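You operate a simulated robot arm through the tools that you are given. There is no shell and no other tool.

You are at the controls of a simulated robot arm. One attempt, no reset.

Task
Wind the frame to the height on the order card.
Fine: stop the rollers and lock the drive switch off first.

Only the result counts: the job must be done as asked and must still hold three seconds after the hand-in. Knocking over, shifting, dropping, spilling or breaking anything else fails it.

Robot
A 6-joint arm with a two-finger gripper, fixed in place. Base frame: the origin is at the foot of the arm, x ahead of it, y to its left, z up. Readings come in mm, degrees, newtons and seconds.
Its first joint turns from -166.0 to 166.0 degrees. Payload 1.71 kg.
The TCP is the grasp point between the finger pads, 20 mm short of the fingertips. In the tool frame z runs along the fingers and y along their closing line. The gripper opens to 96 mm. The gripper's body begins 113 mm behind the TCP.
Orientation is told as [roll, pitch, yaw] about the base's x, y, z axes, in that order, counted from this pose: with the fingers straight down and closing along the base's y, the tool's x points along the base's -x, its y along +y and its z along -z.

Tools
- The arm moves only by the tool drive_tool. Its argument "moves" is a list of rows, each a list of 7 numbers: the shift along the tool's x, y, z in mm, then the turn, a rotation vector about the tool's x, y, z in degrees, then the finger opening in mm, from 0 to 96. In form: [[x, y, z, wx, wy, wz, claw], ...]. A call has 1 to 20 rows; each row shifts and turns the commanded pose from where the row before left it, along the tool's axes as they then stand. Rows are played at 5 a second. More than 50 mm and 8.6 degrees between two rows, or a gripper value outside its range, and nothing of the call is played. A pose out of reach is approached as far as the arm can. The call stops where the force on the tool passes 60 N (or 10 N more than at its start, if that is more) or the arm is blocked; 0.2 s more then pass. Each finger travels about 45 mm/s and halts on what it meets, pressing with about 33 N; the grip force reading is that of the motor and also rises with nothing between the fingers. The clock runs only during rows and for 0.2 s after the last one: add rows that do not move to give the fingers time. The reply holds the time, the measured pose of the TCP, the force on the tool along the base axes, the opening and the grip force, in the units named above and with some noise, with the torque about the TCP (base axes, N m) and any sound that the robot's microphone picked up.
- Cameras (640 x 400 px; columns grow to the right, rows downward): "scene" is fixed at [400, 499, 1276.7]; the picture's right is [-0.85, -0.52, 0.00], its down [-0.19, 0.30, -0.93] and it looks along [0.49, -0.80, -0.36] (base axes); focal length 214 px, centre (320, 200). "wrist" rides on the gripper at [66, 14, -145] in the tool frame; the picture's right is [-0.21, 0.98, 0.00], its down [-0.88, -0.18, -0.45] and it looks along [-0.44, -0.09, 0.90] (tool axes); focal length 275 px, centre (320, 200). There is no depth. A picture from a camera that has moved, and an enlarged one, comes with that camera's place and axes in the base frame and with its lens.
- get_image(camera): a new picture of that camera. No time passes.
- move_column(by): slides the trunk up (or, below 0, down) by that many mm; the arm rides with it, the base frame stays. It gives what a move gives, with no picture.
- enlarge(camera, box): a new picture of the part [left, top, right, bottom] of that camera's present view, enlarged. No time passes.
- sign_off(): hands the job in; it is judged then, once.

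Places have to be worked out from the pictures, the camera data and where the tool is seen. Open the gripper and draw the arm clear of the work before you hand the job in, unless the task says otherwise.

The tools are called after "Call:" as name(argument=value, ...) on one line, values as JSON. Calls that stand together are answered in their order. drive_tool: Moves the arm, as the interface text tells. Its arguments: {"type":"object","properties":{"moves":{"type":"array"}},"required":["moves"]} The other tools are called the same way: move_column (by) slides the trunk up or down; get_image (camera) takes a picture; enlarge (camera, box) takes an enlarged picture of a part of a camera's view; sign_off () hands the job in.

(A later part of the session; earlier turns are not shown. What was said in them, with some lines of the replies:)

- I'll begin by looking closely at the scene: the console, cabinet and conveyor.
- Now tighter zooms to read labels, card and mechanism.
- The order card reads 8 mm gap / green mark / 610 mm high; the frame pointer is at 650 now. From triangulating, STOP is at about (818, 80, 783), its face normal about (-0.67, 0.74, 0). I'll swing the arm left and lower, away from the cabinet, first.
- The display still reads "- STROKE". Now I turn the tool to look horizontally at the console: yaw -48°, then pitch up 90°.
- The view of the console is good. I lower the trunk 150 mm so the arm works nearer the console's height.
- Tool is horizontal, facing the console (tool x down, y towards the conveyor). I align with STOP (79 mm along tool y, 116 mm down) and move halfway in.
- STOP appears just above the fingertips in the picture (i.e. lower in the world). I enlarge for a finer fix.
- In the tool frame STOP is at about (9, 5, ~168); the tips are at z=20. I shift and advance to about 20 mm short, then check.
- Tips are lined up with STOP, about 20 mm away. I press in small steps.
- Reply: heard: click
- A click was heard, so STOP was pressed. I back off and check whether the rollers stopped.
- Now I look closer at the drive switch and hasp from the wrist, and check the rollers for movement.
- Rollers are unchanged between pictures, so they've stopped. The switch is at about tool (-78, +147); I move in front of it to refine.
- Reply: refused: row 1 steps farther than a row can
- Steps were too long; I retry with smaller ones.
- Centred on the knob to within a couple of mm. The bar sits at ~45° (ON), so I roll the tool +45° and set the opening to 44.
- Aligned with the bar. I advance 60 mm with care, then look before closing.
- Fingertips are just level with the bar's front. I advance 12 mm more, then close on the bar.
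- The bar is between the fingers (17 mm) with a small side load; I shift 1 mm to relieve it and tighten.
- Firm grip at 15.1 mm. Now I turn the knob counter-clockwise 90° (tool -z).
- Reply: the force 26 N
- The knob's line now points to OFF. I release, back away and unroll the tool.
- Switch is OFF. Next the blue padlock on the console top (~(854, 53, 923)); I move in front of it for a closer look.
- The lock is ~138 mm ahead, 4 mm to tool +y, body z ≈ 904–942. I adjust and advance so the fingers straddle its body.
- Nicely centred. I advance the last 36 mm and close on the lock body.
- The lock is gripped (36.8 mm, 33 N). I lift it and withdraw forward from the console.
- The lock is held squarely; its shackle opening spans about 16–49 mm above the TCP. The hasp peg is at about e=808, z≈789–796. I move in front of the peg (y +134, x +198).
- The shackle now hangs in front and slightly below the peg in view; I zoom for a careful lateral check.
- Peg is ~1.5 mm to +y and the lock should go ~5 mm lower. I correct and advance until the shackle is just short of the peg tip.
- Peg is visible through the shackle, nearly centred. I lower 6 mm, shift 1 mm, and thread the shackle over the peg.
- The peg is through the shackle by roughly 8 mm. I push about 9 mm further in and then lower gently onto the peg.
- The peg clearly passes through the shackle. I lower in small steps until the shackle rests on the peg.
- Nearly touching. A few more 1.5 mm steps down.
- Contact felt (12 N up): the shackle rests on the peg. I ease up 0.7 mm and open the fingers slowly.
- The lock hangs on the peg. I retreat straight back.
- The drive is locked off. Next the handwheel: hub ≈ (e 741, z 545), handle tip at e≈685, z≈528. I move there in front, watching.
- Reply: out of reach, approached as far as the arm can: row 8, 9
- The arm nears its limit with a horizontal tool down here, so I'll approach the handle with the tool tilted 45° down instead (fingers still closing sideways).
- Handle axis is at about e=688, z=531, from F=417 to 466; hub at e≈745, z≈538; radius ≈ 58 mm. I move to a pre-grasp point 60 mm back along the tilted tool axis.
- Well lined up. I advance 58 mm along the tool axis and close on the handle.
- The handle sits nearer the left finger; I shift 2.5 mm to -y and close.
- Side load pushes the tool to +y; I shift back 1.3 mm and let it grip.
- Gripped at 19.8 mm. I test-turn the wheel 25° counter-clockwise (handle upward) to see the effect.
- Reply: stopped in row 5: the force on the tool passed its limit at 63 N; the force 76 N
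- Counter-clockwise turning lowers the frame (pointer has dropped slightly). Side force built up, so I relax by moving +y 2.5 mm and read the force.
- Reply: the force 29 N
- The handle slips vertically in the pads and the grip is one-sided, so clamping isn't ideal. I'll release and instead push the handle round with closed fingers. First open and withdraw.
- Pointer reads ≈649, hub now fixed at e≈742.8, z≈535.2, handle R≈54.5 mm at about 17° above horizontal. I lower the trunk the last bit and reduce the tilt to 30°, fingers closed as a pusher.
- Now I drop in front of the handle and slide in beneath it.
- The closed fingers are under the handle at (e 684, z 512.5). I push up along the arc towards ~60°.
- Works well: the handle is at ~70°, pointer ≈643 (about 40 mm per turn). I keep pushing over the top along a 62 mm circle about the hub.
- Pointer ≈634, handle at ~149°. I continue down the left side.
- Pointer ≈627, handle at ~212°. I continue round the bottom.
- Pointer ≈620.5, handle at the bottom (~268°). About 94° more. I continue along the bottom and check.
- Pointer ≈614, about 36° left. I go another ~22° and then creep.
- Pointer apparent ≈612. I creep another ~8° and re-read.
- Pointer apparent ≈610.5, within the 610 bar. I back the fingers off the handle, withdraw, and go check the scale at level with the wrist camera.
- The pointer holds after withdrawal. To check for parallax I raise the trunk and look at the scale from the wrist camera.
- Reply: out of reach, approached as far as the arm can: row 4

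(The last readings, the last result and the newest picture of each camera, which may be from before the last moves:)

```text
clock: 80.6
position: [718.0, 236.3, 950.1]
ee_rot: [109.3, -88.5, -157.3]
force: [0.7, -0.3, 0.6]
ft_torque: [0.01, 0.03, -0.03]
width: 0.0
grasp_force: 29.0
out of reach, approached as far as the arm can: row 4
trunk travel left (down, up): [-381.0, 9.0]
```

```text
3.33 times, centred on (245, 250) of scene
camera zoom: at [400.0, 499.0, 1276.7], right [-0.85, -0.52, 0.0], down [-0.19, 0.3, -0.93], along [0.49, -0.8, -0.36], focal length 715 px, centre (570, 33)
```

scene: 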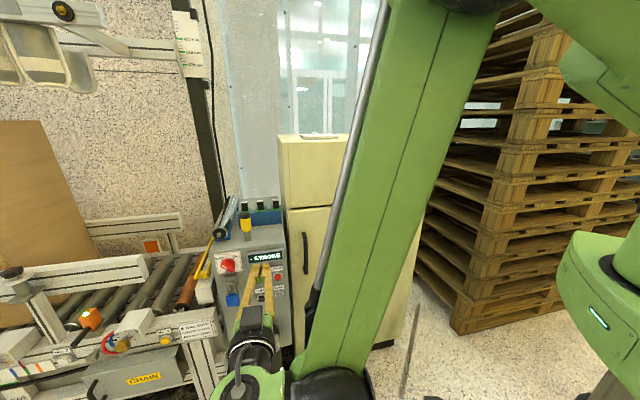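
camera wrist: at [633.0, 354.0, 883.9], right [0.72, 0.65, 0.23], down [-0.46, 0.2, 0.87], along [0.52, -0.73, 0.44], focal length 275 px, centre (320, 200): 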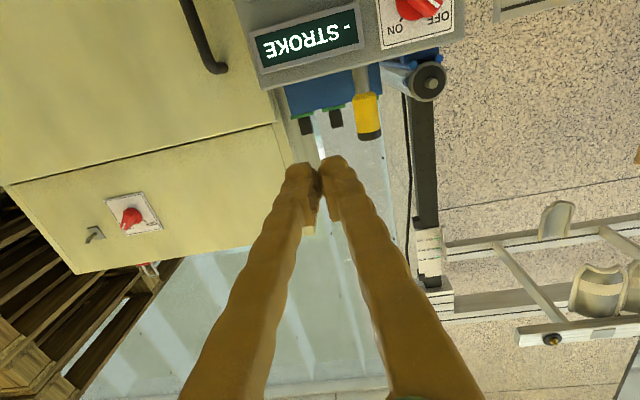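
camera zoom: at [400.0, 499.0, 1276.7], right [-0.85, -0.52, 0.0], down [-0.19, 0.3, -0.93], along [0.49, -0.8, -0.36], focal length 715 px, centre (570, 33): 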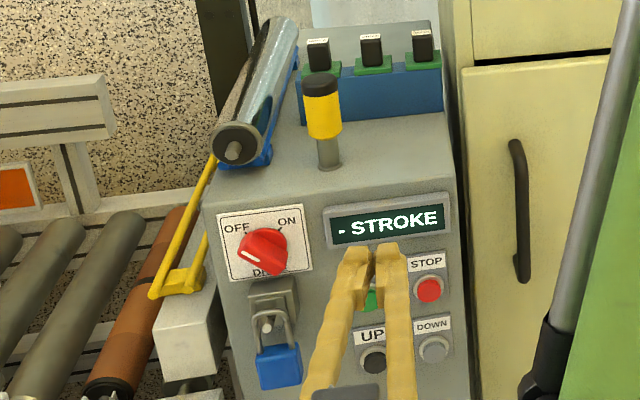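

Combining both views (apparent 612.9 from 40° below, 610.7 from scene), the true height is ≈610.0. The lock hangs in place and the switch is OFF. I open the gripper and draw back clear.

Call:
drive_tool(moves=[[0, 0, -20, 0, 0, 0, 30], [0, 0, -20, 0, 0, 0, 60], [0, 0, -20, 0, 0, 0, 96], [0, 0, 0, 0, 0, 0, 96], [0, 0, 0, 0, 0, 0, 96], [0, 0, 0, 0, 0, 0, 96]])

Call:
get_image(camera="scene")

Call:
enlarge(camera="scene", box=[184, 48, 194, 58])

Call:
enlarge(camera="scene", box=[205, 245, 275, 325])

Call:
enlarge(camera="scene", box=[40, 230, 290, 380])

```text
clock: 82.0
position: [679.4, 281.3, 949.6]
ee_rot: [107.9, -88.6, -155.8]
force: [-0.1, -0.2, 0.1]
ft_torque: [0.02, 0.0, 0.03]
width: 95.9
grasp_force: 0.2
trunk travel left (down, up): [-381.0, 9.0]
```

```text
taken
```

scene: 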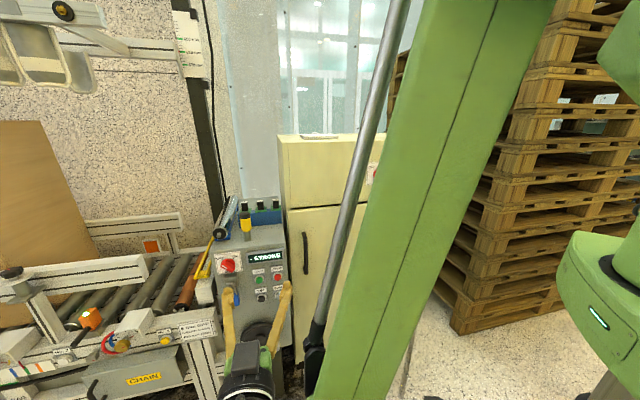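

```text
16.00 times, centred on (189, 53) of scene
camera zoom: at [400.0, 499.0, 1276.7], right [-0.85, -0.52, 0.0], down [-0.19, 0.3, -0.93], along [0.49, -0.8, -0.36], focal length 3432 px, centre (2416, 2552)
```

zoom: 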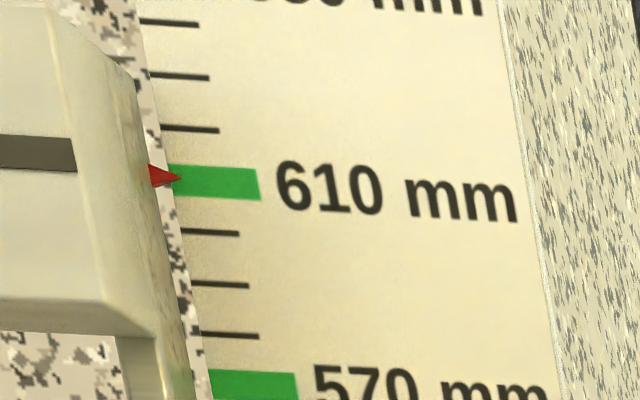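

```text
5.00 times, centred on (240, 285) of scene
camera zoom: at [400.0, 499.0, 1276.7], right [-0.85, -0.52, 0.0], down [-0.19, 0.3, -0.93], along [0.49, -0.8, -0.36], focal length 1072 px, centre (720, -225)
```

zoom: 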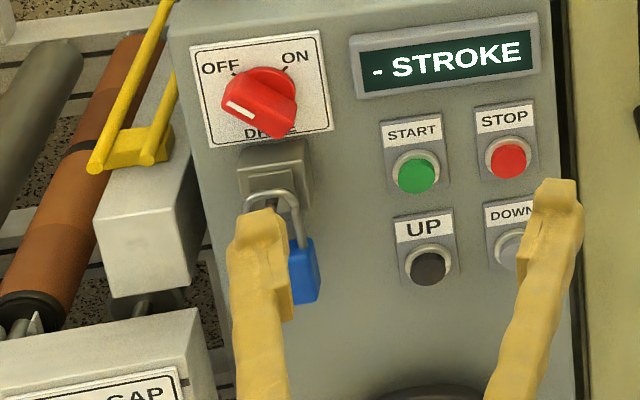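

```text
2.56 times, centred on (165, 305) of scene
camera zoom: at [400.0, 499.0, 1276.7], right [-0.85, -0.52, 0.0], down [-0.19, 0.3, -0.93], along [0.49, -0.8, -0.36], focal length 549 px, centre (717, -69)
```

zoom: 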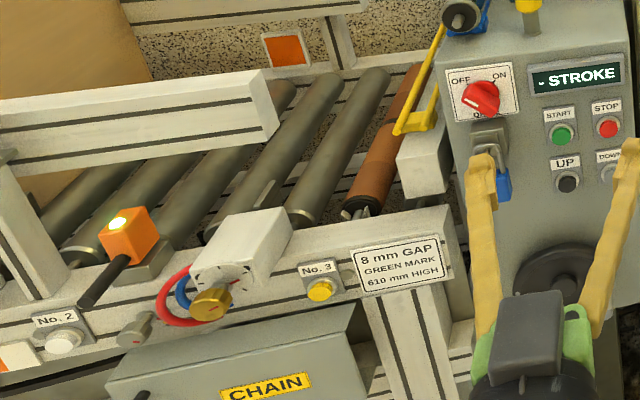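

Before handing in, I check the white object on the cabinet top and the box label, to make sure there's no other order card.

Call:
enlarge(camera="scene", box=[290, 125, 350, 145])

Call:
enlarge(camera="scene", box=[0, 260, 70, 340])

Call:
enlarge(camera="scene", box=[0, 0, 120, 100])

Call:
enlarge(camera="scene", box=[160, 315, 230, 355])

```text
10.67 times, centred on (320, 135) of scene
camera zoom: at [400.0, 499.0, 1276.7], right [-0.85, -0.52, 0.0], down [-0.19, 0.3, -0.93], along [0.49, -0.8, -0.36], focal length 2288 px, centre (320, 893)
```

zoom: 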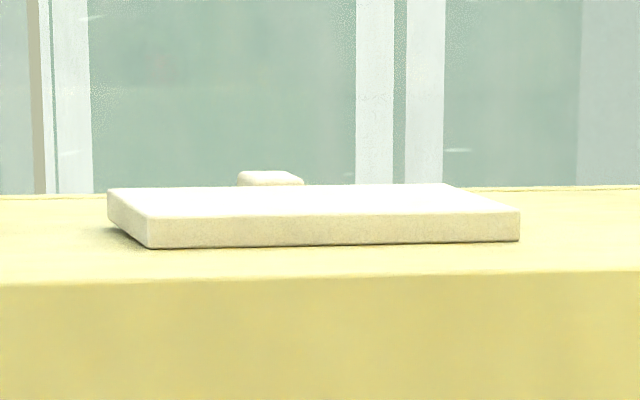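

```text
5.00 times, centred on (35, 300) of scene
camera zoom: at [400.0, 499.0, 1276.7], right [-0.85, -0.52, 0.0], down [-0.19, 0.3, -0.93], along [0.49, -0.8, -0.36], focal length 1072 px, centre (1745, -300)
```

zoom: 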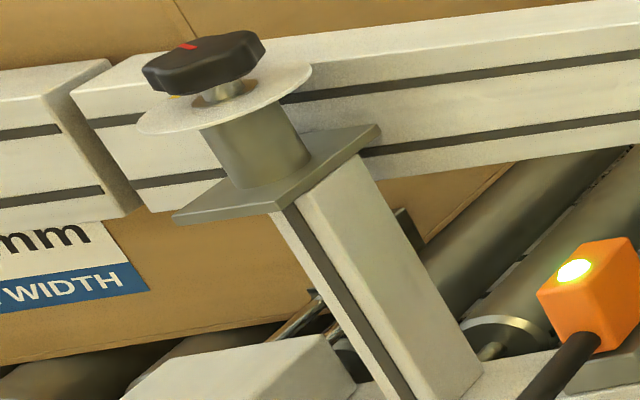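

```text
4.00 times, centred on (60, 50) of scene
camera zoom: at [400.0, 499.0, 1276.7], right [-0.85, -0.52, 0.0], down [-0.19, 0.3, -0.93], along [0.49, -0.8, -0.36], focal length 858 px, centre (1360, 800)
```

zoom: 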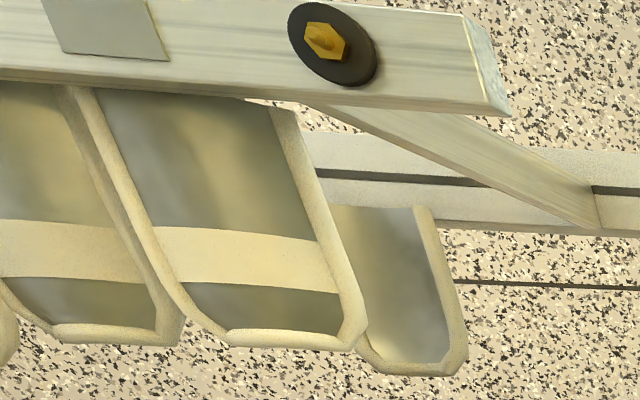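

```text
9.14 times, centred on (195, 335) of scene
camera zoom: at [400.0, 499.0, 1276.7], right [-0.85, -0.52, 0.0], down [-0.19, 0.3, -0.93], along [0.49, -0.8, -0.36], focal length 1961 px, centre (1463, -1034)
```

zoom: 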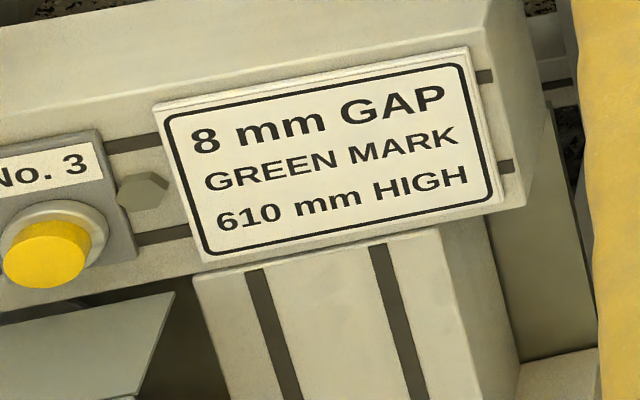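

The card says 610 mm HIGH and the frame pointer sits at 610. The rollers are stopped, the drive switch is OFF with the padlock on its hasp, and the arm is clear, so I hand the job in.

Call:
sign_off()

```text
The job is handed in.
```

The frame is wound down to 610 mm, the height on the order card, and the job is handed in. The judged result hasn't come back.

- **Rollers:** I pressed STOP and heard it click. The rollers looked the same in pictures taken afterwards.
- **Drive switch:** It is turned to OFF. The blue padlock hangs by its closed shackle on the peg below the switch; I didn't open it. I'm taking that as locked off, but nothing confirmed that the hasp counts it that way.
- **Frame height:** I turned the handwheel about one full turn, lowering the pointer from about 650 mm. I compared views from the scene camera and the wrist camera to correct for viewing angle, which puts the true height within about half a millimetre of 610 mm. The pointer had not moved when I checked again after drawing the arm back.

My first grip on the wheel handle slipped and tripped the force limit. I let go and finished by pushing the handle round with closed fingers. Apart from the padlock, I saw nothing else moved. The gripper is open and the arm is clear of the console.
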